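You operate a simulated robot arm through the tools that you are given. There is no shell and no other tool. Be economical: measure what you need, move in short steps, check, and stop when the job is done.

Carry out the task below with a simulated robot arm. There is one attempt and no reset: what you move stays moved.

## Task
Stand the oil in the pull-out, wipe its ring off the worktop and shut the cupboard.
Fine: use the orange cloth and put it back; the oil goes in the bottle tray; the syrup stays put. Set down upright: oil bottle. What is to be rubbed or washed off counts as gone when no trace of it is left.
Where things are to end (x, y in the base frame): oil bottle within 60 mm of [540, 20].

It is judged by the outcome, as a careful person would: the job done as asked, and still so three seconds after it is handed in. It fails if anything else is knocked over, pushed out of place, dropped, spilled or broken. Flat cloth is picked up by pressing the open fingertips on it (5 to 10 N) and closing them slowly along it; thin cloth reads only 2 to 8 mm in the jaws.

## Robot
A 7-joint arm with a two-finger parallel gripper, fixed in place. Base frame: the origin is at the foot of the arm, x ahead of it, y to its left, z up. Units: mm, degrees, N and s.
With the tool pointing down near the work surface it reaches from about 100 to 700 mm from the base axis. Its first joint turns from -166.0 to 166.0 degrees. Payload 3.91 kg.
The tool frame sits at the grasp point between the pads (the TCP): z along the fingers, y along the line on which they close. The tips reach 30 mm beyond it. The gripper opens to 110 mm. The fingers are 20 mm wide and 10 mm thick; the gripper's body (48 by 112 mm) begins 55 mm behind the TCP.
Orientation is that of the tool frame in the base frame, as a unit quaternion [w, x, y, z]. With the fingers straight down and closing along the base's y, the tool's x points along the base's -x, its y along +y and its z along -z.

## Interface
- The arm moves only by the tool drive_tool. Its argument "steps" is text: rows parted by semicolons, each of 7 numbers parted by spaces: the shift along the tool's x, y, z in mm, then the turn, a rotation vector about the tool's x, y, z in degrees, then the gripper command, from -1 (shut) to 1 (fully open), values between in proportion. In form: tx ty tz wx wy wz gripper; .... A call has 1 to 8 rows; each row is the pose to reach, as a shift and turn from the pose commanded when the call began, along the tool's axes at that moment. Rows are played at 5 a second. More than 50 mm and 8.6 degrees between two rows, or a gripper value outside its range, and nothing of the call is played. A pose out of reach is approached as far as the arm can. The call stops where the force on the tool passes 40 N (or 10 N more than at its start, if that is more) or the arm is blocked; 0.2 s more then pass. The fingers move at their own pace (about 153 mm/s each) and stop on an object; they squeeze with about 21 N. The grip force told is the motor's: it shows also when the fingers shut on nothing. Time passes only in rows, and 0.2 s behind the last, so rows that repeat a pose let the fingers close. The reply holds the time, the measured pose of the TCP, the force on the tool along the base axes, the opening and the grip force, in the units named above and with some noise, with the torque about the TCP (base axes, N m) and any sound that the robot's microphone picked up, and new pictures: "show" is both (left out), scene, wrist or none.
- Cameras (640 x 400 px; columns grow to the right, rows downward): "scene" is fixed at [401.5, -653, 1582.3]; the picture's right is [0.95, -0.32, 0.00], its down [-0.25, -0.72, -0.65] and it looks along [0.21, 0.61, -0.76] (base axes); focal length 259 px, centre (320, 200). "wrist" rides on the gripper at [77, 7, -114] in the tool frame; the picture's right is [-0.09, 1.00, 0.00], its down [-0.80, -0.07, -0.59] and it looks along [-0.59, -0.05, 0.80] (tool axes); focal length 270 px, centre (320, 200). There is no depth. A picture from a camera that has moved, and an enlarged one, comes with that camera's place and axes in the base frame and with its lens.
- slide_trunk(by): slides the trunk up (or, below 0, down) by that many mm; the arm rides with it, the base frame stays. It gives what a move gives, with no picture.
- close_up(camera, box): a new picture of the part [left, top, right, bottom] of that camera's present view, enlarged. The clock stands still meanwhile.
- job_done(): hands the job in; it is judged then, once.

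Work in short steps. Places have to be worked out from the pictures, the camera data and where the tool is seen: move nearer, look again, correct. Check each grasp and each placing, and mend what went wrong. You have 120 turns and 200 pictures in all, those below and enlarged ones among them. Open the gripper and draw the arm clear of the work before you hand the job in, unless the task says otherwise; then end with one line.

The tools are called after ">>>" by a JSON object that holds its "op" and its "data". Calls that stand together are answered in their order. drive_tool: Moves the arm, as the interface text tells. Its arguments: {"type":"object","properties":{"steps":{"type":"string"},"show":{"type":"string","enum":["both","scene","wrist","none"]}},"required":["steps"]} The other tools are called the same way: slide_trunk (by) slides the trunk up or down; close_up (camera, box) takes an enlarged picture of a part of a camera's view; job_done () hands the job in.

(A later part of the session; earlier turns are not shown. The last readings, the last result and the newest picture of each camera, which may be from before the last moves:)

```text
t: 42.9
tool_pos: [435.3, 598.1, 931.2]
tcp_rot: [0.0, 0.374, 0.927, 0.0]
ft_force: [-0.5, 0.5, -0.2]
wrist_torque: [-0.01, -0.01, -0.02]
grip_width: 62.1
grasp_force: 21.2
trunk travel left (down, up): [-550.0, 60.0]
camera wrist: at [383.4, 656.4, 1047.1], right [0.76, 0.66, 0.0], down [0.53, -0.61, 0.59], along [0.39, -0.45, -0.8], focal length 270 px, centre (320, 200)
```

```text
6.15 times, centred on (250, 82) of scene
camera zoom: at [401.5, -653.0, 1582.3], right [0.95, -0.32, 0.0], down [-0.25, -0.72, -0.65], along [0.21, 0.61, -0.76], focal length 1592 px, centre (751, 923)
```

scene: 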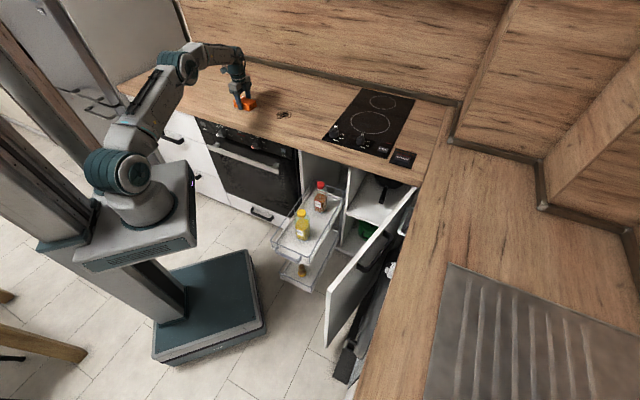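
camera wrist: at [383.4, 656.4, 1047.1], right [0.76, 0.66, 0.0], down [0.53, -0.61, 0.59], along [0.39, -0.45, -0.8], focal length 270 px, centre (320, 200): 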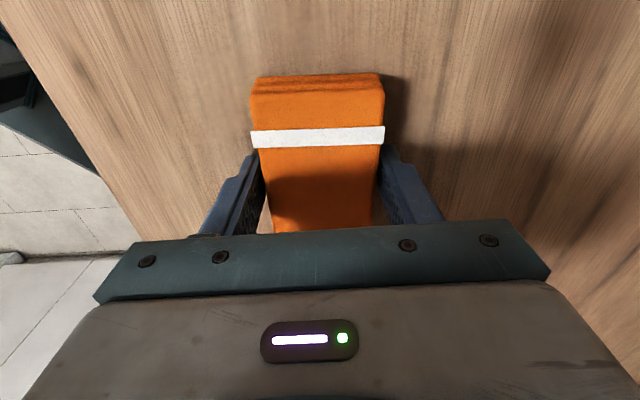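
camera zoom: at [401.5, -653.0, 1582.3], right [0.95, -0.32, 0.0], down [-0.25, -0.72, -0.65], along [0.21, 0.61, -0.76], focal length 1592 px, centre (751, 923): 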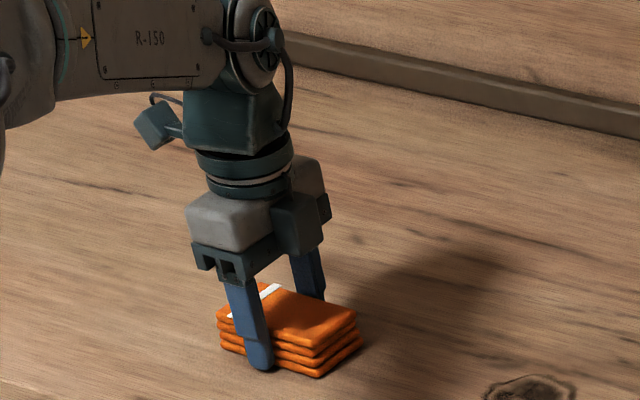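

The cloth stack is held firmly (62 mm, 21 N). Its home pose is TCP (435, 598, 931). I lift it 30 mm and carry it over beside the stain.

>>> {"op": "drive_tool", "data": {"steps": "0 0 -12 0 0 0 -1; 0 0 -30 0 0 0 -1; -30 1 -30 0 0 0 -1; -65 2 -30 0 0 0 -1; -100 3 -30 0 0 0 -1; -135 4 -30 0 0 0 -1; -150 4 -30 0 0 0 -1; -150 4 -30 0 0 0 -1", "show": "both"}}

```text
t: 44.7
tool_pos: [546.3, 496.3, 958.6]
tcp_rot: [0.0, 0.374, 0.927, 0.001]
ft_force: [0.0, -0.1, -0.4]
wrist_torque: [-0.02, -0.03, 0.0]
grip_width: 61.7
grasp_force: 20.6
trunk travel left (down, up): [-550.0, 60.0]
camera wrist: at [495.0, 554.3, 1075.1], right [0.76, 0.66, 0.0], down [0.53, -0.61, 0.59], along [0.39, -0.45, -0.8], focal length 270 px, centre (320, 200)
```

scene: 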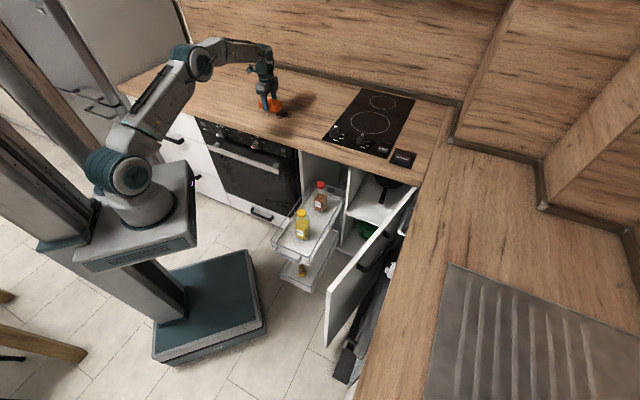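
wrist: 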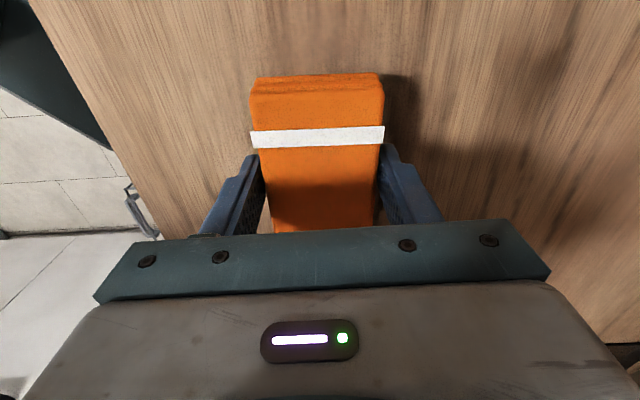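

The cloth hangs level. I lower it until it presses lightly on the worktop.

>>> {"op": "drive_tool", "data": {"steps": "0 0 12 0 0 0 -1; 0 0 21 0 0 0 -1; 0 0 25 0 0 0 -1; 0 0 27 0 0 0 -1; 0 0 29 0 0 0 -1", "show": "none"}}

```text
t: 45.9
tool_pos: [545.3, 496.9, 931.8]
tcp_rot: [0.0, 0.375, 0.927, 0.001]
ft_force: [0.0, 0.2, -0.2]
wrist_torque: [0.01, 0.0, 0.03]
grip_width: 62.0
grasp_force: 21.4
trunk travel left (down, up): [-550.0, 60.0]
```

>>> {"op": "drive_tool", "data": {"steps": "0 0 1 0 0 0 -1; 0 0 2 0 0 0 -1; 0 0 3 0 0 0 -1; 0 0 3.5 0 0 0 -1", "show": "none"}}

```text
t: 46.9
tool_pos: [544.2, 496.2, 930.8]
tcp_rot: [0.0, 0.375, 0.927, 0.001]
ft_force: [-0.3, 0.7, 11.0]
wrist_torque: [-0.31, 0.09, -0.07]
grip_width: 62.0
grasp_force: 21.6
trunk travel left (down, up): [-550.0, 60.0]
```

It presses at 11 N. I rub along the counter across the stain and back, with sideways offsets.

>>> {"op": "drive_tool", "data": {"steps": "-30 0 0 0 0 0 -1; -65 0 0 0 0 0 -1; -100 0 0 0 0 0 -1; -125 0 0 0 0 0 -1; -110 20 0 0 0 0 -1; -75 20 0 0 0 0 -1; -40 20 0 0 0 0 -1; -10 20 0 0 0 0 -1", "show": "none"}}

>>> {"op": "drive_tool", "data": {"steps": "0 -20 0 0 0 0 -1; 0 -42 0 0 0 0 -1; -35 -42 0 0 0 0 -1; -70 -42 0 0 0 0 -1; -105 -42 0 0 0 0 -1; -105 -20 0 0 0 0 -1; -60 -20 0 0 0 0 -1; -15 -20 0 0 0 0 -1", "show": "none"}}

>>> {"op": "close_up", "data": {"camera": "scene", "box": [230, 60, 330, 125]}}

```text
t: 48.7
tool_pos: [562.7, 505.6, 929.1]
tcp_rot: [0.0, 0.374, 0.928, 0.001]
ft_force: [2.5, -2.1, 18.0]
wrist_torque: [-0.33, -0.39, -0.09]
grip_width: 61.5
grasp_force: 21.0
trunk travel left (down, up): [-550.0, 60.0]
```

```text
t: 50.5
tool_pos: [561.7, 481.2, 930.4]
tcp_rot: [-0.001, 0.373, 0.928, -0.001]
ft_force: [-0.6, 0.9, -0.8]
wrist_torque: [-0.02, -0.01, -0.02]
grip_width: 61.4
grasp_force: 20.5
trunk travel left (down, up): [-550.0, 60.0]
```

```text
6.15 times, centred on (280, 92) of scene
camera zoom: at [401.5, -653.0, 1582.3], right [0.95, -0.32, 0.0], down [-0.25, -0.72, -0.65], along [0.21, 0.61, -0.76], focal length 1592 px, centre (566, 862)
```

zoom: 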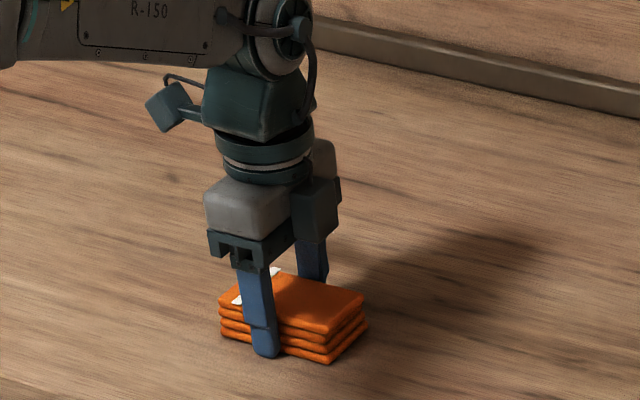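

Contact faded during the second pass, but the stain looks gone where visible. I lift and back off to inspect the whole spot.

>>> {"op": "drive_tool", "data": {"steps": "0 0 -25 0 0 0 -1; 20 0 -50 0 0 0 -1; 50 0 -60 0 0 0 -1; 90 0 -60 0 0 0 -1; 110 0 -60 0 0 0 -1; 110 0 -60 0 0 0 -1", "show": "wrist"}}

>>> {"op": "close_up", "data": {"camera": "scene", "box": [230, 60, 330, 125]}}

```text
t: 51.9
tool_pos: [482.5, 556.2, 989.3]
tcp_rot: [-0.001, 0.374, 0.927, -0.001]
ft_force: [0.0, 0.6, 0.0]
wrist_torque: [0.01, -0.03, 0.0]
grip_width: 61.6
grasp_force: 20.8
trunk travel left (down, up): [-550.0, 60.0]
camera wrist: at [431.9, 614.1, 1104.5], right [0.76, 0.66, 0.0], down [0.53, -0.61, 0.59], along [0.39, -0.45, -0.8], focal length 270 px, centre (320, 200)
```

wrist: 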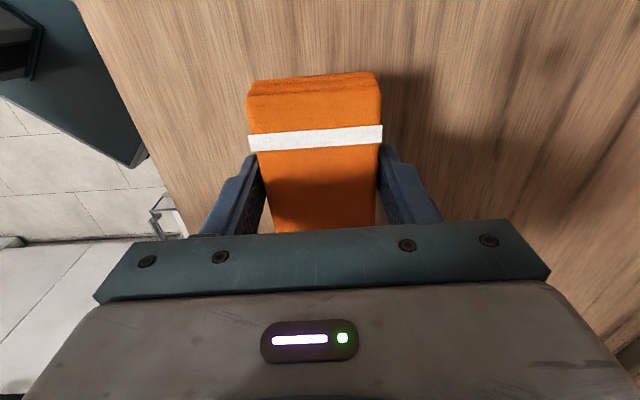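

```text
6.15 times, centred on (280, 92) of scene
camera zoom: at [401.5, -653.0, 1582.3], right [0.95, -0.32, 0.0], down [-0.25, -0.72, -0.65], along [0.21, 0.61, -0.76], focal length 1592 px, centre (566, 862)
```

zoom: 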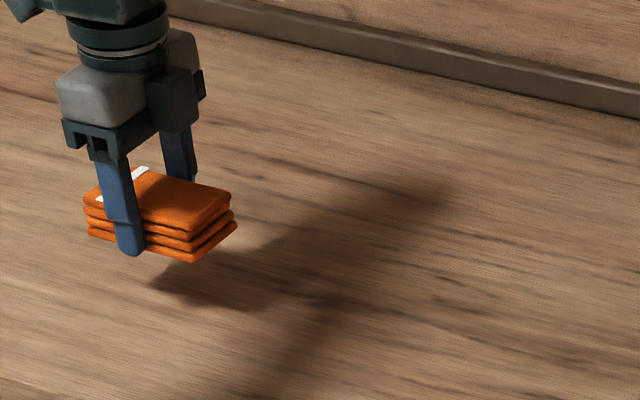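

No trace is visible, though the arm's shadow falls near the spot. I move above the cloth's home and look again before setting it down.

>>> {"op": "drive_tool", "data": {"steps": "20 -1 0 0 0 0 -1; 45 -2 0 0 0 0 -1; 63 -3 10 0 0 0 -1; 63 -3 30 0 0 0 -1; 63 -3 30 0 0 0 -1", "show": "scene"}}

>>> {"op": "close_up", "data": {"camera": "scene", "box": [260, 95, 310, 128]}}

```text
t: 53.1
tool_pos: [436.9, 598.5, 960.2]
tcp_rot: [0.0, 0.375, 0.927, 0.0]
ft_force: [-0.1, -0.7, -0.2]
wrist_torque: [-0.02, 0.02, -0.02]
grip_width: 61.4
grasp_force: 21.1
trunk travel left (down, up): [-550.0, 60.0]
```

scene: 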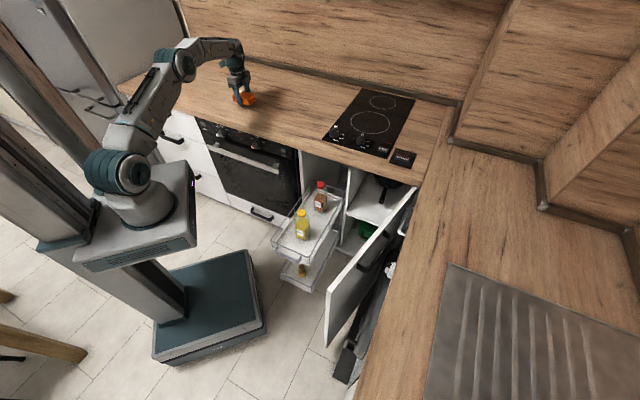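

```text
12.12 times, centred on (285, 112) of scene
camera zoom: at [401.5, -653.0, 1582.3], right [0.95, -0.32, 0.0], down [-0.25, -0.72, -0.65], along [0.21, 0.61, -0.76], focal length 3137 px, centre (744, 1273)
```

zoom: 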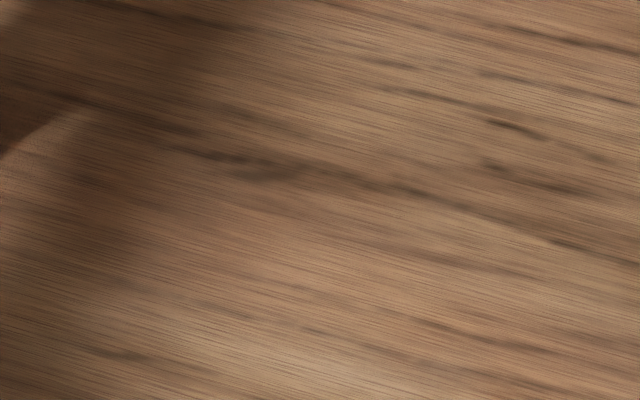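

The spot is clean, with only wood grain left. I set the cloth down at its home.

>>> {"op": "drive_tool", "data": {"steps": "1 0 12 0 0 0 -1; 1 0 22 0 0 0 -1; 1 0 26 0 0 0 -1; 1 0 28 0 0 0 -1; 1 0 29 0 0 0 -1; 1 0 29 0 0 0 -1", "show": "none"}}

```text
t: 54.5
tool_pos: [435.4, 598.7, 929.5]
tcp_rot: [-0.001, 0.374, 0.927, 0.0]
ft_force: [-0.3, 1.2, 2.1]
wrist_torque: [-0.05, -0.09, 0.03]
grip_width: 61.4
grasp_force: 20.7
trunk travel left (down, up): [-550.0, 60.0]
```

It is touching down at 2 N. I open the fingers gently and rise.

>>> {"op": "drive_tool", "data": {"steps": "0 0 0 0 0 0 0.3; 0 0 0 0 0 0 0.7; 0 0 0 0 0 0 1; 0 0 -20 0 0 0 1; 0 0 -55 0 0 0 1; 0 0 -100 0 0 0 1; 0 0 -145 0 0 0 1; 0 0 -145 0 0 0 1", "show": "both"}}

>>> {"op": "close_up", "data": {"camera": "scene", "box": [220, 60, 320, 125]}}

```text
t: 56.3
tool_pos: [437.5, 598.4, 1074.1]
tcp_rot: [0.001, 0.375, 0.927, -0.001]
ft_force: [-0.2, -0.2, -0.8]
wrist_torque: [0.02, -0.01, 0.0]
grip_width: 110.4
grasp_force: 0.0
trunk travel left (down, up): [-550.0, 60.0]
camera wrist: at [385.9, 655.7, 1190.4], right [0.76, 0.66, 0.0], down [0.53, -0.61, 0.59], along [0.39, -0.45, -0.8], focal length 270 px, centre (320, 200)
```

scene: 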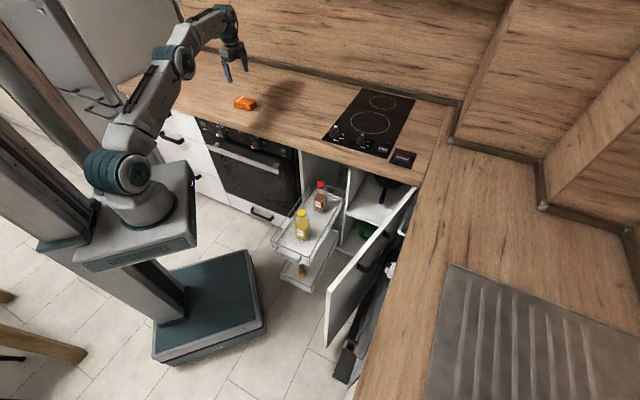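
wrist: 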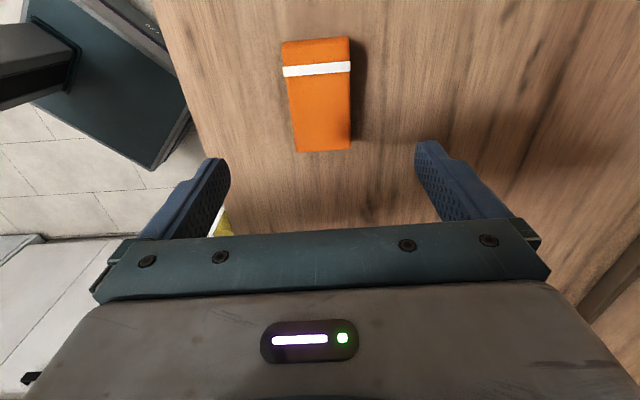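

```text
6.15 times, centred on (270, 92) of scene
camera zoom: at [401.5, -653.0, 1582.3], right [0.95, -0.32, 0.0], down [-0.25, -0.72, -0.65], along [0.21, 0.61, -0.76], focal length 1592 px, centre (628, 862)
```

zoom: 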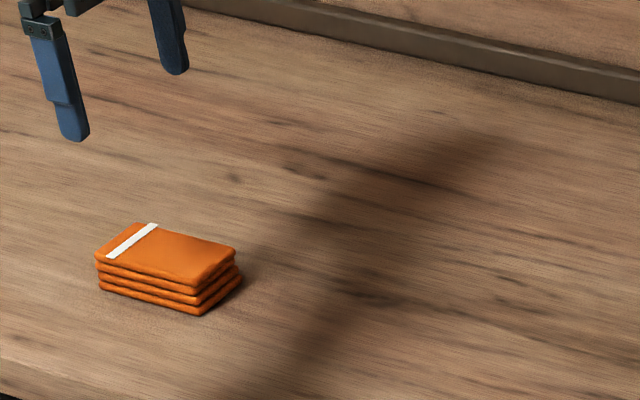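

The cloth is back in place and the worktop is clean. Now the cupboard: I retract off the counter and turn the wrist back to face it.

>>> {"op": "drive_tool", "data": {"steps": "-20 -25 -25 0 0 0 1; -45 -52 -50 0 0 0 1; -70 -80 -80 0 0 0 1; -95 -110 -110 0 0 0 1; -120 -145 -135 0 0 0 0; -140 -175 -147 0 0 0 -1; -140 -200 -147 0 0 0 -1; -140 -230 -147 0 0 0 -1", "show": "none"}}

>>> {"op": "drive_tool", "data": {"steps": "0 -10 0 0 0 -8 -1; 0 -20 0 0 0 -16 -1; 0 -30 0 0 0 -24 -1; 0 -40 0 0 0 -32 -1; 0 -50 0 0 0 -40 -1; 0 -60 0 0 0 -48 -1; 0 -70 0 0 0 -56 -1; 0 -80 0 0 0 -64 -1", "show": "none"}}

>>> {"op": "drive_tool", "data": {"steps": "0 -10 0 0 0 -8 -1; 0 -20 0 0 0 -16 -1; 0 -30 0 0 0 -24 -1; 0 -30 0 0 0 -25 -1", "show": "both"}}

```text
t: 58.1
tool_pos: [375.3, 334.1, 1222.9]
tcp_rot: [0.0, 0.374, 0.927, 0.001]
ft_force: [0.4, 0.0, 0.0]
wrist_torque: [0.0, 0.02, 0.02]
grip_width: 0.0
grasp_force: 20.6
trunk travel left (down, up): [-550.0, 60.0]
```

```text
t: 59.9
tool_pos: [320.1, 277.7, 1222.0]
tcp_rot: [0.0, -0.174, 0.985, 0.0]
ft_force: [0.7, 0.1, 0.4]
wrist_torque: [-0.01, 0.0, 0.0]
grip_width: 0.0
grasp_force: 21.5
trunk travel left (down, up): [-550.0, 60.0]
```

```text
t: 60.9
tool_pos: [331.3, 248.9, 1221.8]
tcp_rot: [-0.001, -0.384, 0.923, 0.0]
ft_force: [-0.8, -0.6, -0.8]
wrist_torque: [-0.02, -0.02, -0.03]
grip_width: 0.0
grasp_force: 20.8
trunk travel left (down, up): [-550.0, 60.0]
camera wrist: at [271.7, 199.1, 1337.7], right [-0.64, 0.77, 0.0], down [0.62, 0.52, 0.59], along [0.46, 0.38, -0.8], focal length 270 px, centre (320, 200)
```

scene: 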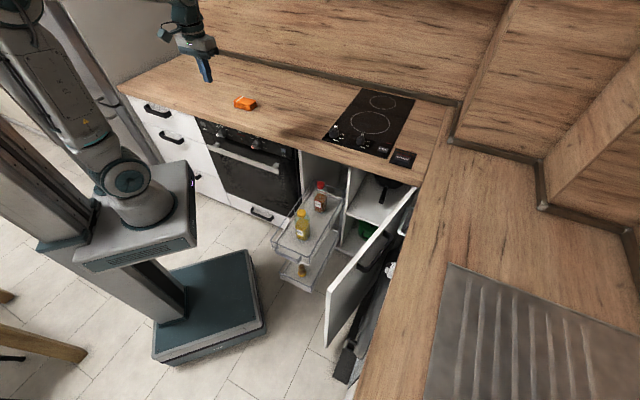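
wrist: 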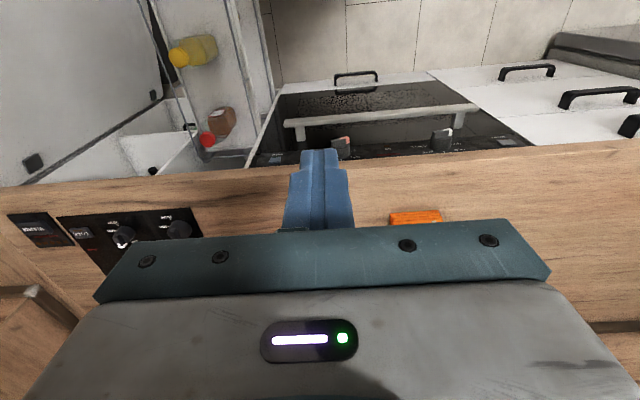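

I move over to the right, in front of the pull-out and door, to look at them.

>>> {"op": "drive_tool", "data": {"steps": "25 -25 0 0 0 0 -1; 55 -58 0 0 0 0 -1; 85 -90 0 0 0 0 -1; 115 -122 0 0 0 0 -1; 145 -154 0 0 0 0 -1; 175 -186 0 0 0 0 -1; 205 -218 0 0 0 0 -1; 235 -250 0 0 0 0 -1", "show": "none"}}

>>> {"op": "drive_tool", "data": {"steps": "25 -25 0 0 0 0 -1; 50 -50 0 0 0 0 -1; 60 -60 0 0 -8 0 -1; 60 -60 0 0 -16 0 -1; 60 -60 0 0 -16 0 -1", "show": "both"}}

>>> {"op": "close_up", "data": {"camera": "scene", "box": [310, 170, 430, 390]}}

```text
t: 62.7
tool_pos: [343.7, -95.3, 1223.9]
tcp_rot: [0.0, -0.383, 0.924, 0.0]
ft_force: [0.3, -1.2, 0.6]
wrist_torque: [0.03, 0.0, -0.02]
grip_width: 0.1
grasp_force: 20.8
trunk travel left (down, up): [-550.0, 60.0]
```

```text
t: 63.9
tool_pos: [341.5, -177.7, 1221.6]
tcp_rot: [0.129, -0.38, 0.915, 0.054]
ft_force: [-0.7, 1.1, 0.2]
wrist_torque: [0.04, 0.0, 0.03]
grip_width: 0.0
grasp_force: 21.2
trunk travel left (down, up): [-550.0, 60.0]
camera wrist: at [262.1, -248.3, 1312.8], right [-0.64, 0.76, 0.02], down [0.48, 0.38, 0.79], along [0.6, 0.52, -0.61], focal length 270 px, centre (320, 200)
```

scene: 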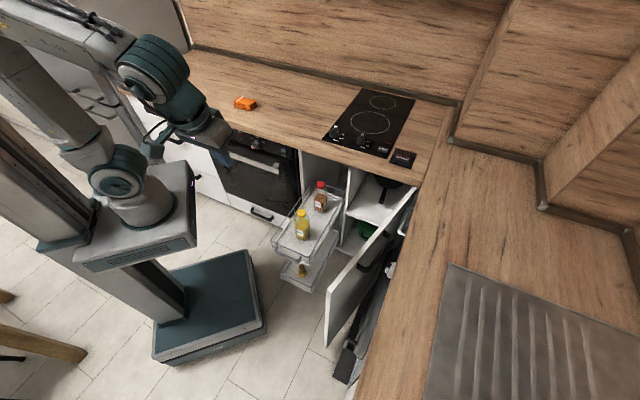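
wrist: 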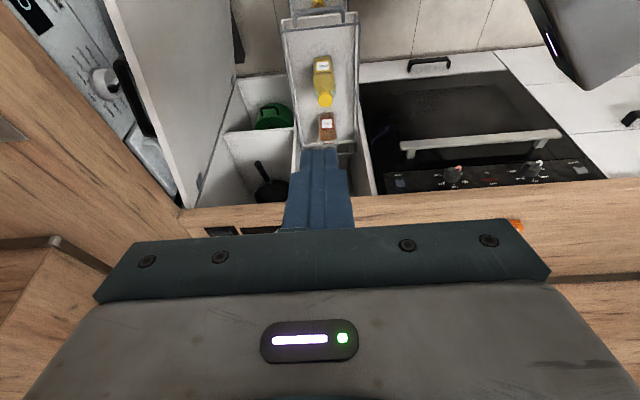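

```text
1.82 times, centred on (370, 280) of scene
camera zoom: at [401.5, -653.0, 1582.3], right [0.95, -0.32, 0.0], down [-0.25, -0.72, -0.65], along [0.21, 0.61, -0.76], focal length 470 px, centre (229, 54)
```

zoom: 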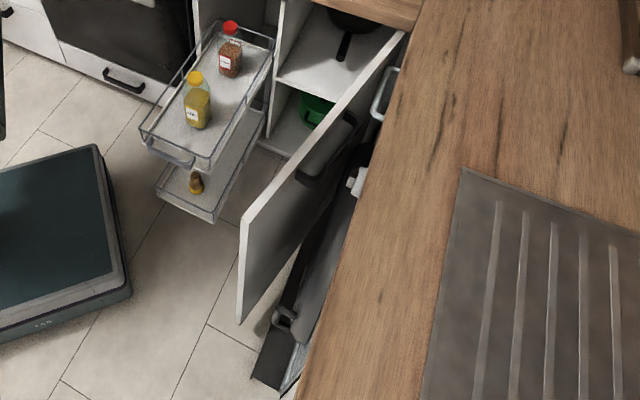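

The geometry is clear. The 515 mm door spans both the pull-out and the pot compartment, so the pull-out goes in first and then the door. I lower the trunk to work at tray height.

>>> {"op": "slide_trunk", "data": {"by": -300}}

>>> {"op": "slide_trunk", "data": {"by": -220}}

>>> {"op": "drive_tool", "data": {"steps": "0 0 0 0 -7 0 -1; 0 0 0 0 -14 0 -1; 0 0 0 0 -14 0 -1", "show": "both"}}

```text
t: 66.9
tool_pos: [342.0, -176.3, 922.1]
tcp_rot: [0.129, -0.379, 0.915, 0.053]
ft_force: [0.0, -0.8, 0.0]
wrist_torque: [0.0, -0.03, -0.01]
grip_width: 0.0
grasp_force: 20.9
trunk travel left (down, up): [-250.0, 360.0]
```

```text
t: 69.2
tool_pos: [341.5, -178.2, 702.3]
tcp_rot: [0.129, -0.379, 0.915, 0.053]
ft_force: [0.9, -0.4, 0.2]
wrist_torque: [0.0, -0.02, 0.0]
grip_width: 0.0
grasp_force: 20.9
trunk travel left (down, up): [-30.0, 580.0]
```

```text
t: 70.0
tool_pos: [341.9, -178.0, 701.9]
tcp_rot: [0.24, -0.37, 0.892, 0.099]
ft_force: [0.0, -0.2, -0.2]
wrist_torque: [0.03, -0.04, -0.02]
grip_width: 0.0
grasp_force: 21.6
trunk travel left (down, up): [-30.0, 580.0]
camera wrist: at [249.0, -261.3, 764.4], right [-0.65, 0.76, 0.04], down [0.33, 0.23, 0.92], along [0.68, 0.61, -0.4], focal length 270 px, centre (320, 200)
```

scene: 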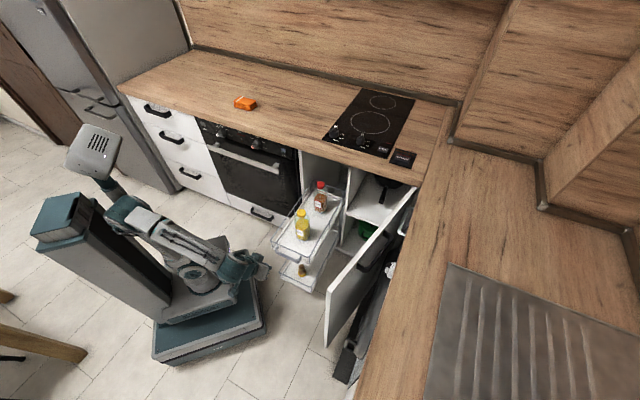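
wrist: 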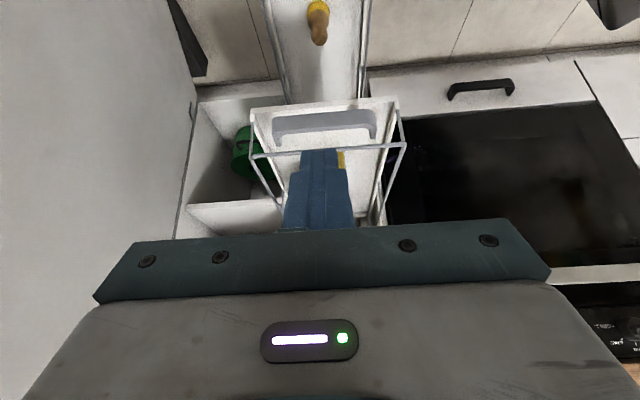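

The pull-out's front rail is near (452, -61, 572), with its handle just below and in front. I bring the closed fingertips just outside the handle.

>>> {"op": "drive_tool", "data": {"steps": "0 1 25 0 0 0 -1; 1 2 55 0 0 0 -1; 1 3 85 0 0 0 -1; 2 5 115 0 0 0 -1; 2 5 140 0 0 0 -1; 2 5 155 0 0 0 -1; 2 5 155 0 0 0 -1", "show": "both"}}

>>> {"op": "close_up", "data": {"camera": "scene", "box": [240, 190, 340, 290]}}

```text
t: 71.6
tool_pos: [392.8, -122.0, 566.8]
tcp_rot: [0.239, -0.369, 0.893, 0.098]
ft_force: [0.4, 0.0, -0.5]
wrist_torque: [0.02, 0.02, -0.01]
grip_width: 0.0
grasp_force: 21.1
trunk travel left (down, up): [-30.0, 580.0]
camera wrist: at [300.3, -205.4, 628.4], right [-0.65, 0.76, 0.04], down [0.33, 0.23, 0.92], along [0.68, 0.61, -0.4], focal length 270 px, centre (320, 200)
```

scene: 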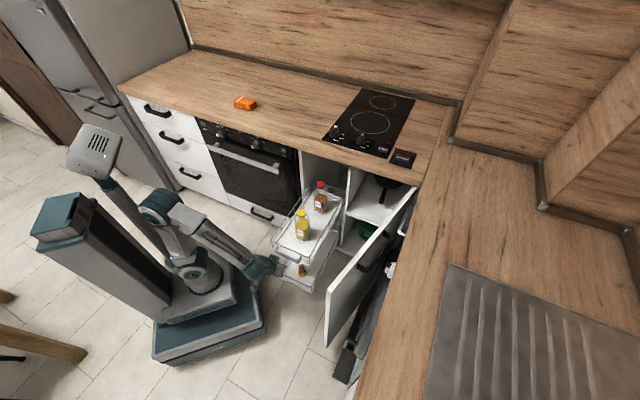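
wrist: 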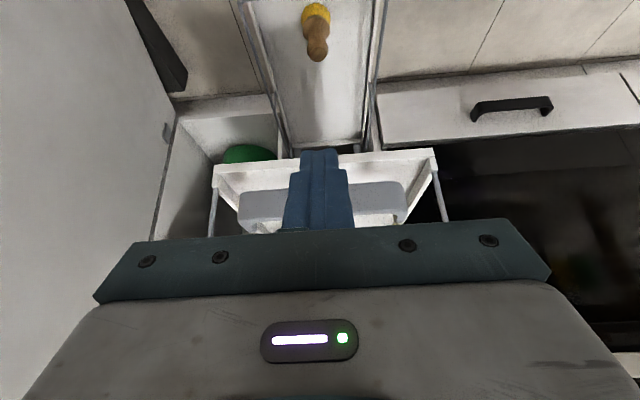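

```text
4.00 times, centred on (290, 240) of scene
camera zoom: at [401.5, -653.0, 1582.3], right [0.95, -0.32, 0.0], down [-0.25, -0.72, -0.65], along [0.21, 0.61, -0.76], focal length 1035 px, centre (440, 40)
```

zoom: 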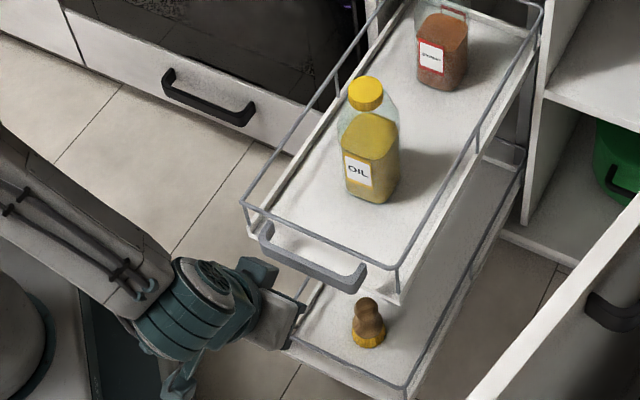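

The fingertips are centred on the handle, at z≈550. I push slowly along the slide direction.

>>> {"op": "drive_tool", "data": {"steps": "-5 0 3 0 0 0 -1; -10 0 6 0 0 0 -1; -16 0 9 0 0 0 -1; -22 0 12.5 0 0 0 -1; -28 0 16 0 0 0 -1; -34 0 19.5 0 0 0 -1; -41 0 23.5 0 0 0 -1; -48 0 27.5 0 0 0 -1", "show": "wrist"}}

>>> {"op": "close_up", "data": {"camera": "scene", "box": [240, 170, 340, 270]}}

```text
t: 73.4
tool_pos: [430.5, -81.2, 567.5]
tcp_rot: [0.238, -0.37, 0.892, 0.1]
ft_force: [0.1, 0.3, 0.3]
wrist_torque: [0.0, 0.0, 0.0]
grip_width: 0.0
grasp_force: 21.2
trunk travel left (down, up): [-30.0, 580.0]
camera wrist: at [338.6, -164.9, 629.3], right [-0.65, 0.76, 0.04], down [0.33, 0.23, 0.92], along [0.68, 0.61, -0.4], focal length 270 px, centre (320, 200)
```

wrist: 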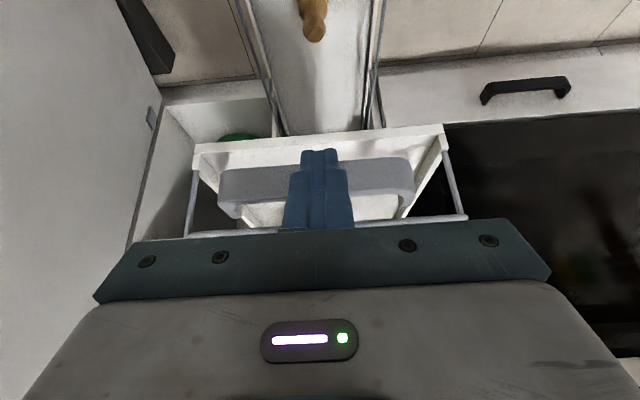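

```text
4.00 times, centred on (290, 220) of scene
camera zoom: at [401.5, -653.0, 1582.3], right [0.95, -0.32, 0.0], down [-0.25, -0.72, -0.65], along [0.21, 0.61, -0.76], focal length 1035 px, centre (440, 120)
```

zoom: 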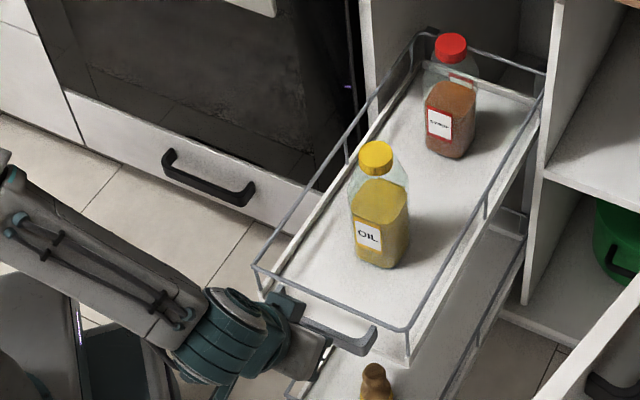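

No contact force yet, but the tip is nearly at the handle. I continue slowly.

>>> {"op": "drive_tool", "data": {"steps": "-7 0 4 0 0 0 -1; -14 0 8 0 0 0 -1; -21 0 12 0 0 0 -1; -29 0 16.5 0 0 0 -1; -37 0 21 0 0 0 -1; -45 0 26 0 0 0 -1", "show": "wrist"}}

>>> {"op": "close_up", "data": {"camera": "scene", "box": [240, 170, 340, 270]}}

```text
t: 74.8
tool_pos: [467.6, -42.5, 567.9]
tcp_rot: [0.239, -0.37, 0.892, 0.099]
ft_force: [-0.5, 0.1, 0.7]
wrist_torque: [-0.03, 0.02, 0.03]
grip_width: 0.0
grasp_force: 21.1
trunk travel left (down, up): [-30.0, 580.0]
camera wrist: at [375.8, -127.7, 629.6], right [-0.65, 0.76, 0.04], down [0.33, 0.23, 0.92], along [0.68, 0.61, -0.4], focal length 270 px, centre (320, 200)
```

wrist: 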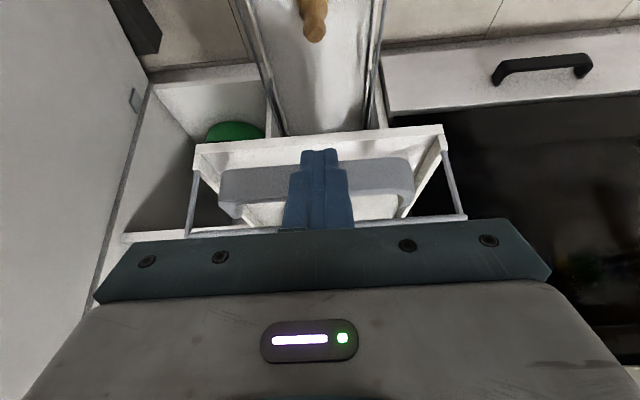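

```text
4.00 times, centred on (290, 220) of scene
camera zoom: at [401.5, -653.0, 1582.3], right [0.95, -0.32, 0.0], down [-0.25, -0.72, -0.65], along [0.21, 0.61, -0.76], focal length 1035 px, centre (440, 120)
```

zoom: 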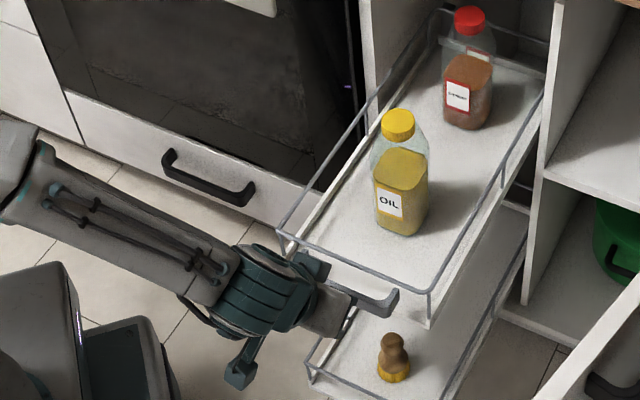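

The pull-out slides freely with both bottles steady. I keep pushing gently.

>>> {"op": "drive_tool", "data": {"steps": "-6 0 3.5 0 0 0 -1; -14 0 8 0 0 0 -1; -23 0 13.3 0 0 0 -1; -33 0 19 0 0 0 -1; -43 0 24.8 0 0 0 -1; -53 0 30.6 0 0 0 -1; -62 0 35.8 0 0 0 -1; -69 0 40 0 0 0 -1", "show": "none"}}

>>> {"op": "drive_tool", "data": {"steps": "-6 0 3.5 0 0 0 -1; -14 0 8 0 0 0 -1; -23 0 13.3 0 0 0 -1; -33 0 19 0 0 0 -1; -43 0 24.8 0 0 0 -1; -53 0 30.6 0 0 0 -1; -62 0 35.8 0 0 0 -1; -69 0 40 0 0 0 -1", "show": "both"}}

>>> {"op": "close_up", "data": {"camera": "scene", "box": [260, 140, 360, 240]}}

```text
t: 76.6
tool_pos: [524.4, 11.8, 568.5]
tcp_rot: [0.239, -0.37, 0.892, 0.099]
ft_force: [0.4, 1.5, -0.2]
wrist_torque: [-0.05, -0.01, 0.02]
grip_width: 0.2
grasp_force: 20.8
trunk travel left (down, up): [-30.0, 580.0]
```

```text
t: 78.4
tool_pos: [580.8, 68.0, 567.6]
tcp_rot: [0.238, -0.37, 0.892, 0.1]
ft_force: [0.3, -0.3, 0.4]
wrist_torque: [-0.01, 0.02, -0.01]
grip_width: 0.0
grasp_force: 21.0
trunk travel left (down, up): [-30.0, 580.0]
camera wrist: at [488.0, -15.2, 629.6], right [-0.65, 0.76, 0.04], down [0.33, 0.23, 0.92], along [0.68, 0.61, -0.4], focal length 270 px, centre (320, 200)
```

scene: 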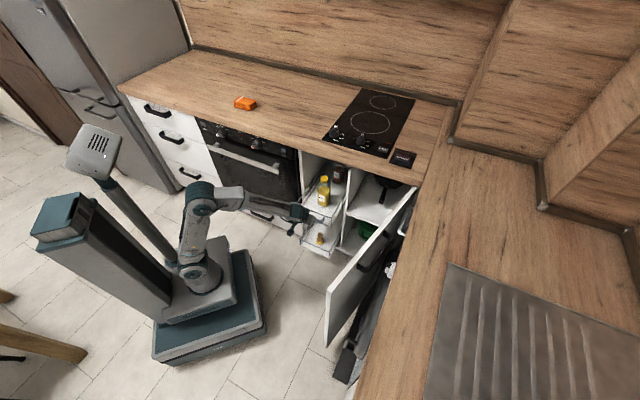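
wrist: 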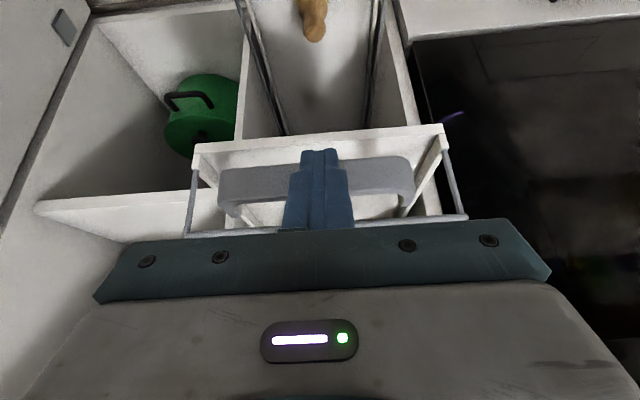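

```text
4.00 times, centred on (310, 190) of scene
camera zoom: at [401.5, -653.0, 1582.3], right [0.95, -0.32, 0.0], down [-0.25, -0.72, -0.65], along [0.21, 0.61, -0.76], focal length 1035 px, centre (360, 240)
```

zoom: 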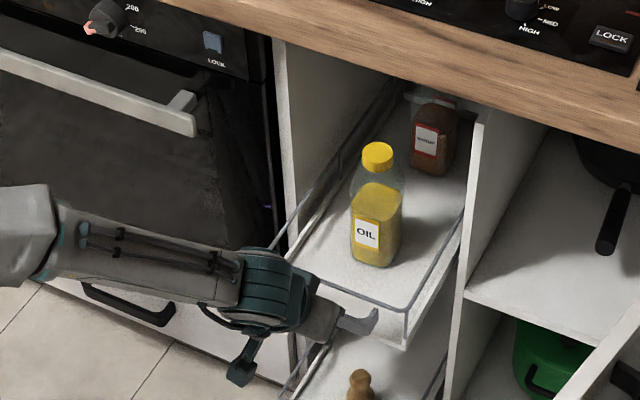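

About 115 mm remain to bring the handle inside the front plane. I keep pushing and watch the force.

>>> {"op": "drive_tool", "data": {"steps": "-6 0 3.5 0 0 0 -1; -13 0 7.5 0 0 0 -1; -21 0 12.1 0 0 0 -1; -30 0 17.3 0 0 0 -1; -39 0 22.5 0 0 0 -1; -48 0 27.7 0 0 0 -1; -56 0 32.3 0 0 0 -1; -62 0 35.8 0 0 0 -1", "show": "both"}}

>>> {"op": "close_up", "data": {"camera": "scene", "box": [260, 140, 360, 240]}}

```text
t: 80.2
tool_pos: [632.3, 118.7, 565.7]
tcp_rot: [0.239, -0.369, 0.893, 0.1]
ft_force: [0.2, -0.7, -0.4]
wrist_torque: [-0.02, 0.02, 0.0]
grip_width: 0.0
grasp_force: 21.2
trunk travel left (down, up): [-30.0, 580.0]
camera wrist: at [539.1, 35.4, 628.7], right [-0.65, 0.76, 0.04], down [0.33, 0.23, 0.92], along [0.68, 0.61, -0.4], focal length 270 px, centre (320, 200)
```

scene: 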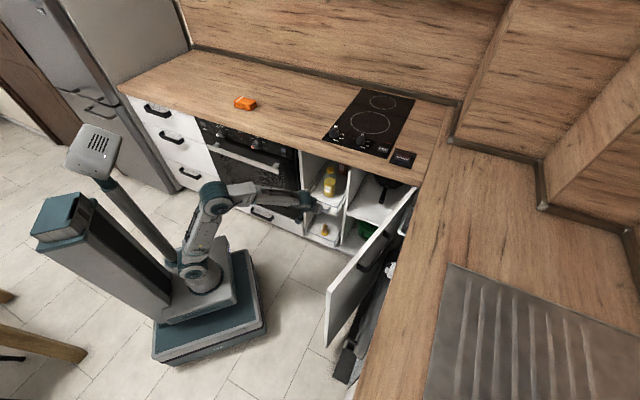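
wrist: 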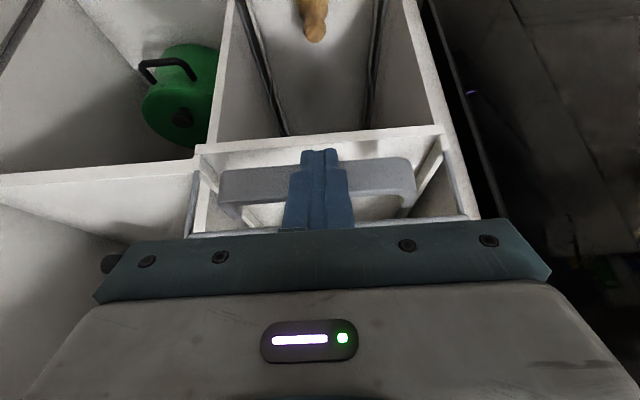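

```text
4.00 times, centred on (310, 190) of scene
camera zoom: at [401.5, -653.0, 1582.3], right [0.95, -0.32, 0.0], down [-0.25, -0.72, -0.65], along [0.21, 0.61, -0.76], focal length 1035 px, centre (360, 240)
```

zoom: 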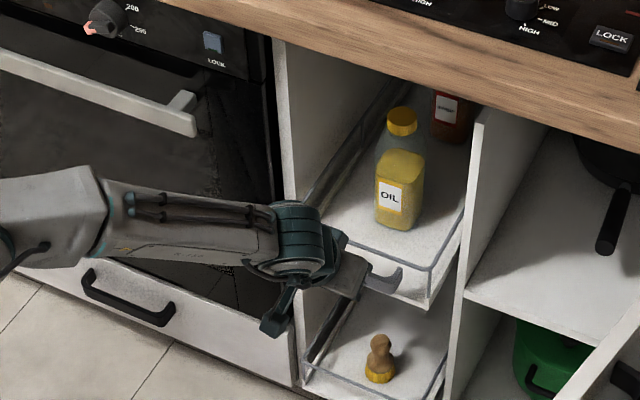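

>>> {"op": "drive_tool", "data": {"steps": "-5 0 2.9 0 0 0 -1; -11 0 6.4 0 0 0 -1; -17 0 9.8 0 0 0 -1; -23 0 13.3 0 0 0 -1; -29 0 16.7 0 0 0 -1; -35 0 20.2 0 0 0 -1; -40 0 23.1 0 0 0 -1; -44 0 25.4 0 0 0 -1", "show": "wrist"}}

>>> {"op": "close_up", "data": {"camera": "scene", "box": [270, 140, 370, 240]}}

```text
t: 82.0
tool_pos: [667.3, 156.0, 567.6]
tcp_rot: [0.239, -0.37, 0.892, 0.1]
ft_force: [0.1, -0.6, 0.8]
wrist_torque: [0.0, 0.01, 0.01]
grip_width: 0.2
grasp_force: 21.1
trunk travel left (down, up): [-30.0, 580.0]
camera wrist: at [574.2, 71.6, 629.4], right [-0.65, 0.76, 0.04], down [0.33, 0.23, 0.92], along [0.68, 0.61, -0.4], focal length 270 px, centre (320, 200)
```

wrist: 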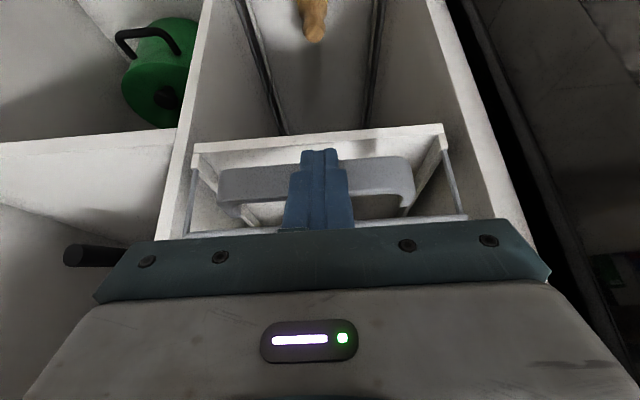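

```text
4.00 times, centred on (320, 190) of scene
camera zoom: at [401.5, -653.0, 1582.3], right [0.95, -0.32, 0.0], down [-0.25, -0.72, -0.65], along [0.21, 0.61, -0.76], focal length 1035 px, centre (320, 240)
```

zoom: 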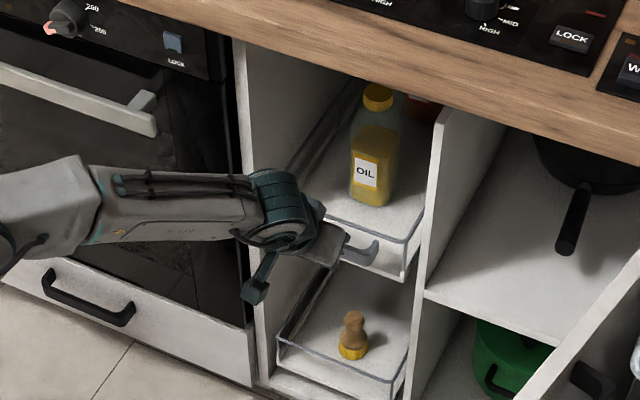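

Still sliding freely. I continue slowly until the end stop.

>>> {"op": "drive_tool", "data": {"steps": "-4 0 2.3 0 0 0 -1; -8 0 4.6 0 0 0 -1; -12 0 6.9 0 0 0 -1; -16 0 9.2 0 0 0 -1; -20 0 11.5 0 0 0 -1; -24 0 13.9 0 0 0 -1; -27 0 15.6 0 0 0 -1; -30 0 17.3 0 0 0 -1", "show": "wrist"}}

>>> {"op": "close_up", "data": {"camera": "scene", "box": [270, 140, 370, 240]}}

```text
t: 83.8
tool_pos: [691.7, 177.4, 566.7]
tcp_rot: [0.238, -0.369, 0.893, 0.1]
ft_force: [-10.4, -5.4, 1.2]
wrist_torque: [-0.12, 0.18, 0.06]
grip_width: 0.1
grasp_force: 21.2
trunk travel left (down, up): [-30.0, 580.0]
camera wrist: at [598.6, 94.1, 630.0], right [-0.65, 0.76, 0.04], down [0.33, 0.23, 0.91], along [0.68, 0.61, -0.4], focal length 270 px, centre (320, 200)
```

wrist: 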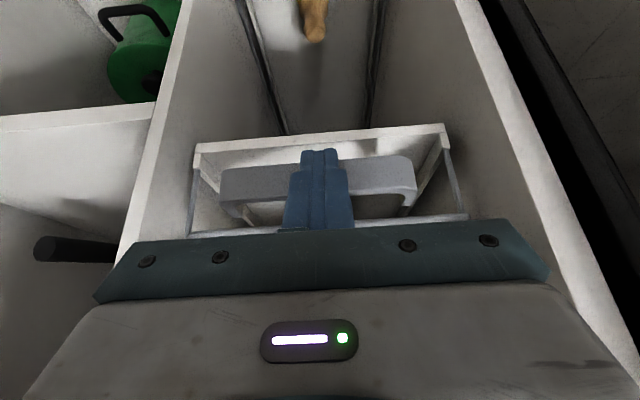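

```text
4.00 times, centred on (320, 190) of scene
camera zoom: at [401.5, -653.0, 1582.3], right [0.95, -0.32, 0.0], down [-0.25, -0.72, -0.65], along [0.21, 0.61, -0.76], focal length 1035 px, centre (320, 240)
```

zoom: 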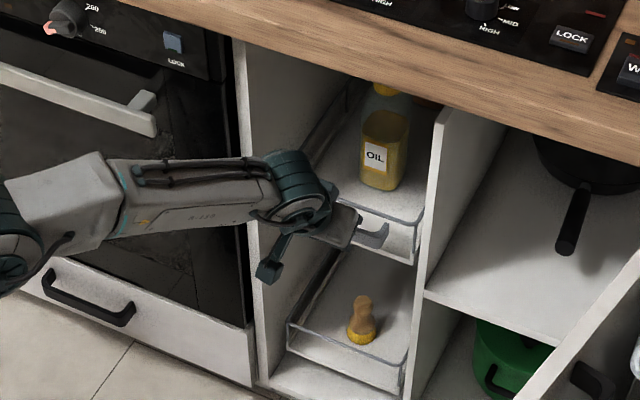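

An end stop shows as 11 N against the push, and the handle sits inside the front plane with both bottles upright. I retreat straight back.

>>> {"op": "drive_tool", "data": {"steps": "8 0 -4.6 0 0 0 -1; 25 0 -14.4 0 0 0 -1; 50 0 -28.9 0 0 0 -1; 80 0 -46.2 0 0 0 -1; 115 0 -66.4 0 0 0 -1; 150 0 -86.6 0 0 0 -1; 185 0 -106.8 0 0 0 -1; 220 0 -127 0 0 0 -1", "show": "both"}}

>>> {"op": "close_up", "data": {"camera": "scene", "box": [270, 140, 370, 240]}}

```text
t: 85.6
tool_pos: [511.2, -0.4, 567.8]
tcp_rot: [0.239, -0.369, 0.893, 0.099]
ft_force: [0.6, -0.7, 0.9]
wrist_torque: [0.02, -0.01, -0.01]
grip_width: 0.1
grasp_force: 21.2
trunk travel left (down, up): [-30.0, 580.0]
camera wrist: at [418.8, -83.4, 629.4], right [-0.65, 0.76, 0.04], down [0.33, 0.23, 0.92], along [0.68, 0.61, -0.4], focal length 270 px, centre (320, 200)
```

scene: 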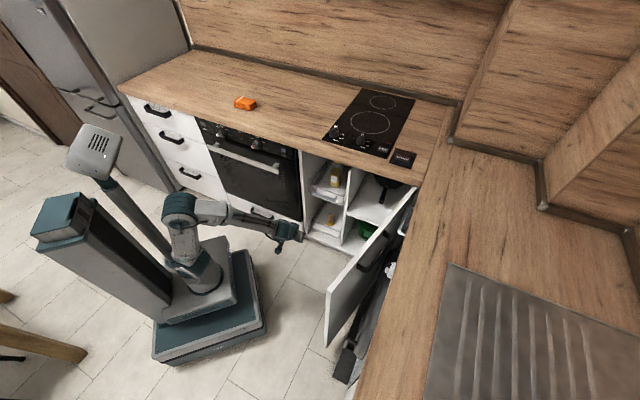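
wrist: 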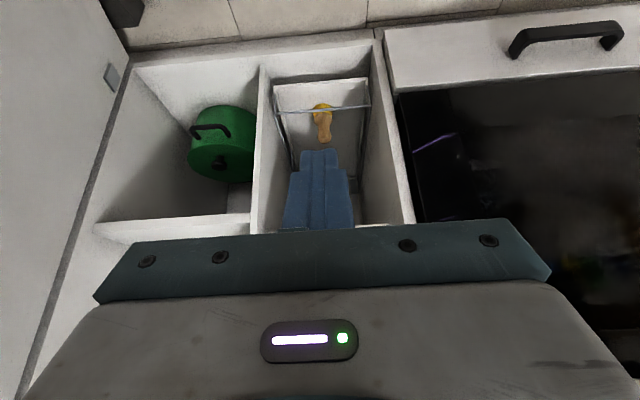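

```text
4.00 times, centred on (320, 190) of scene
camera zoom: at [401.5, -653.0, 1582.3], right [0.95, -0.32, 0.0], down [-0.25, -0.72, -0.65], along [0.21, 0.61, -0.76], focal length 1035 px, centre (320, 240)
```

zoom: 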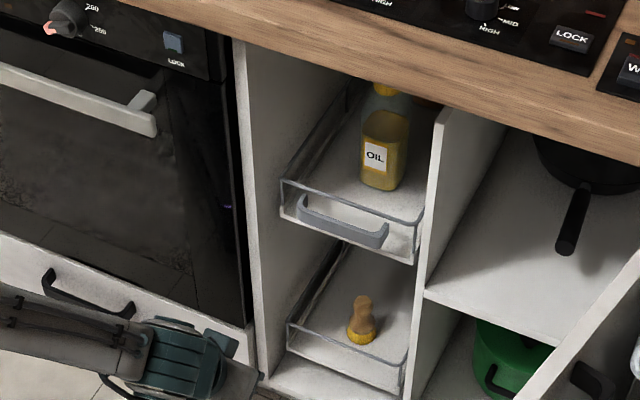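

The pull-out and bottles are safely inside. For the door I'll hook its outer face from above near the free corner, so I raise the trunk first.

>>> {"op": "slide_trunk", "data": {"by": 400}}

>>> {"op": "drive_tool", "data": {"steps": "15 -20 -10 0 7 0 -1; 30 -45 -20 0 14 0 -1; 45 -75 -25 0 21 0 -1; 60 -105 -30 0 28 0 -1; 75 -135 -35 0 30 0 -1; 90 -165 -45 0 30 0 -1; 105 -195 -55 0 30 0 -1; 120 -215 -65 0 30 0 -1", "show": "both"}}

```text
t: 89.4
tool_pos: [511.5, -0.4, 968.9]
tcp_rot: [0.239, -0.37, 0.892, 0.099]
ft_force: [0.3, -0.4, -0.1]
wrist_torque: [-0.02, -0.01, 0.01]
grip_width: 0.0
grasp_force: 20.5
trunk travel left (down, up): [-430.0, 180.0]
```

```text
t: 91.2
tool_pos: [566.7, -248.2, 964.5]
tcp_rot: [0.0, -0.384, 0.923, 0.0]
ft_force: [-0.2, 1.0, 1.0]
wrist_torque: [-0.01, 0.0, -0.03]
grip_width: 0.2
grasp_force: 20.7
trunk travel left (down, up): [-430.0, 180.0]
camera wrist: at [507.2, -299.3, 1080.1], right [-0.64, 0.77, 0.0], down [0.62, 0.52, 0.59], along [0.46, 0.38, -0.8], focal length 270 px, centre (320, 200)
```

scene: 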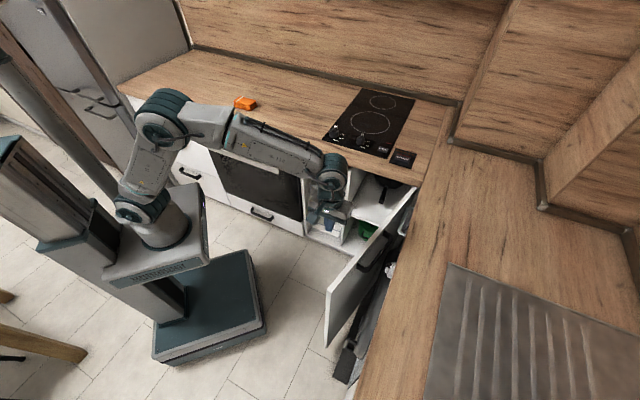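
wrist: 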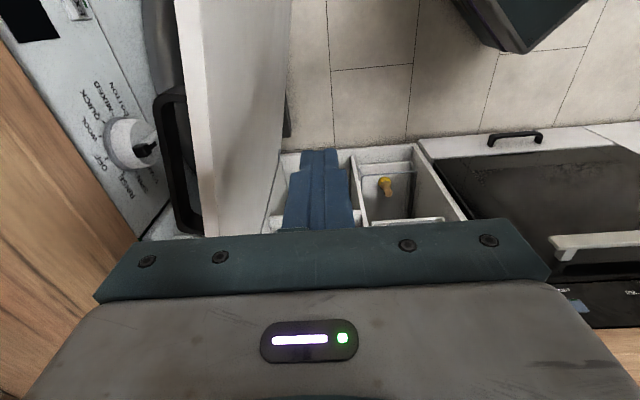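

From above I see the door's top edge and its handle on the outer side. I move back to see the free corner.

>>> {"op": "drive_tool", "data": {"steps": "30 0 -10 0 0 0 -1; 65 0 -20 0 0 0 -1; 100 0 -30 0 0 0 -1; 135 0 -40 0 0 0 -1; 150 0 -40 0 0 0 -1; 150 0 -40 0 0 0 -1", "show": "both"}}

>>> {"op": "close_up", "data": {"camera": "scene", "box": [310, 190, 430, 390]}}

```text
t: 92.6
tool_pos: [462.0, -355.2, 1002.9]
tcp_rot: [0.0, -0.382, 0.924, -0.001]
ft_force: [0.0, -0.1, 0.0]
wrist_torque: [-0.01, 0.01, 0.0]
grip_width: 0.0
grasp_force: 21.1
trunk travel left (down, up): [-430.0, 180.0]
camera wrist: at [402.5, -405.2, 1118.6], right [-0.64, 0.77, 0.0], down [0.62, 0.52, 0.59], along [0.46, 0.38, -0.8], focal length 270 px, centre (320, 200)
```

scene: 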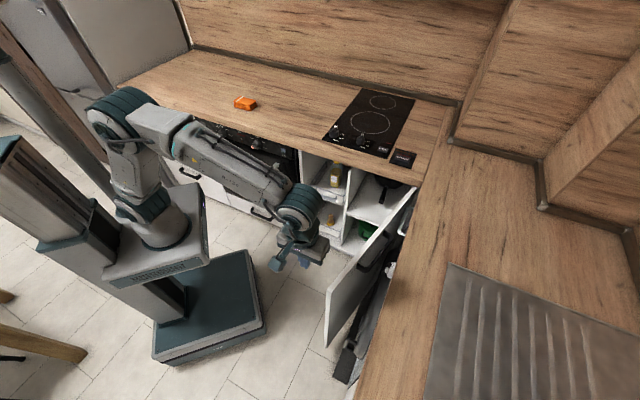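
wrist: 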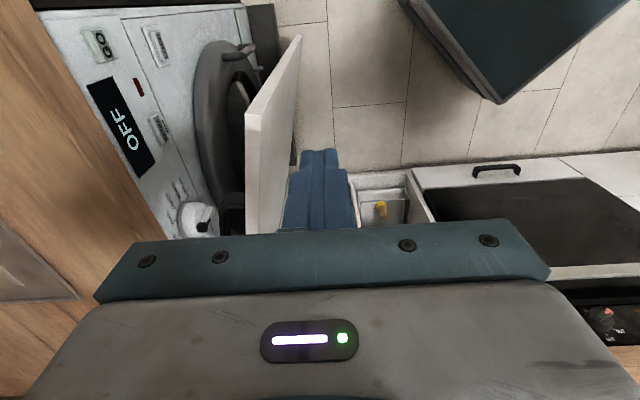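

```text
2.00 times, centred on (370, 290) of scene
camera zoom: at [401.5, -653.0, 1582.3], right [0.95, -0.32, 0.0], down [-0.25, -0.72, -0.65], along [0.21, 0.61, -0.76], focal length 518 px, centre (220, 20)
```

zoom: 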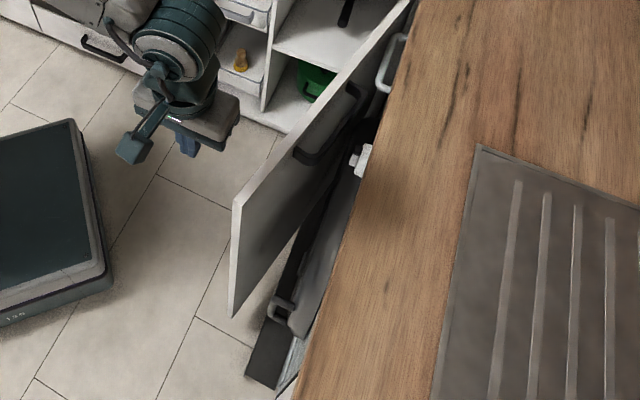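

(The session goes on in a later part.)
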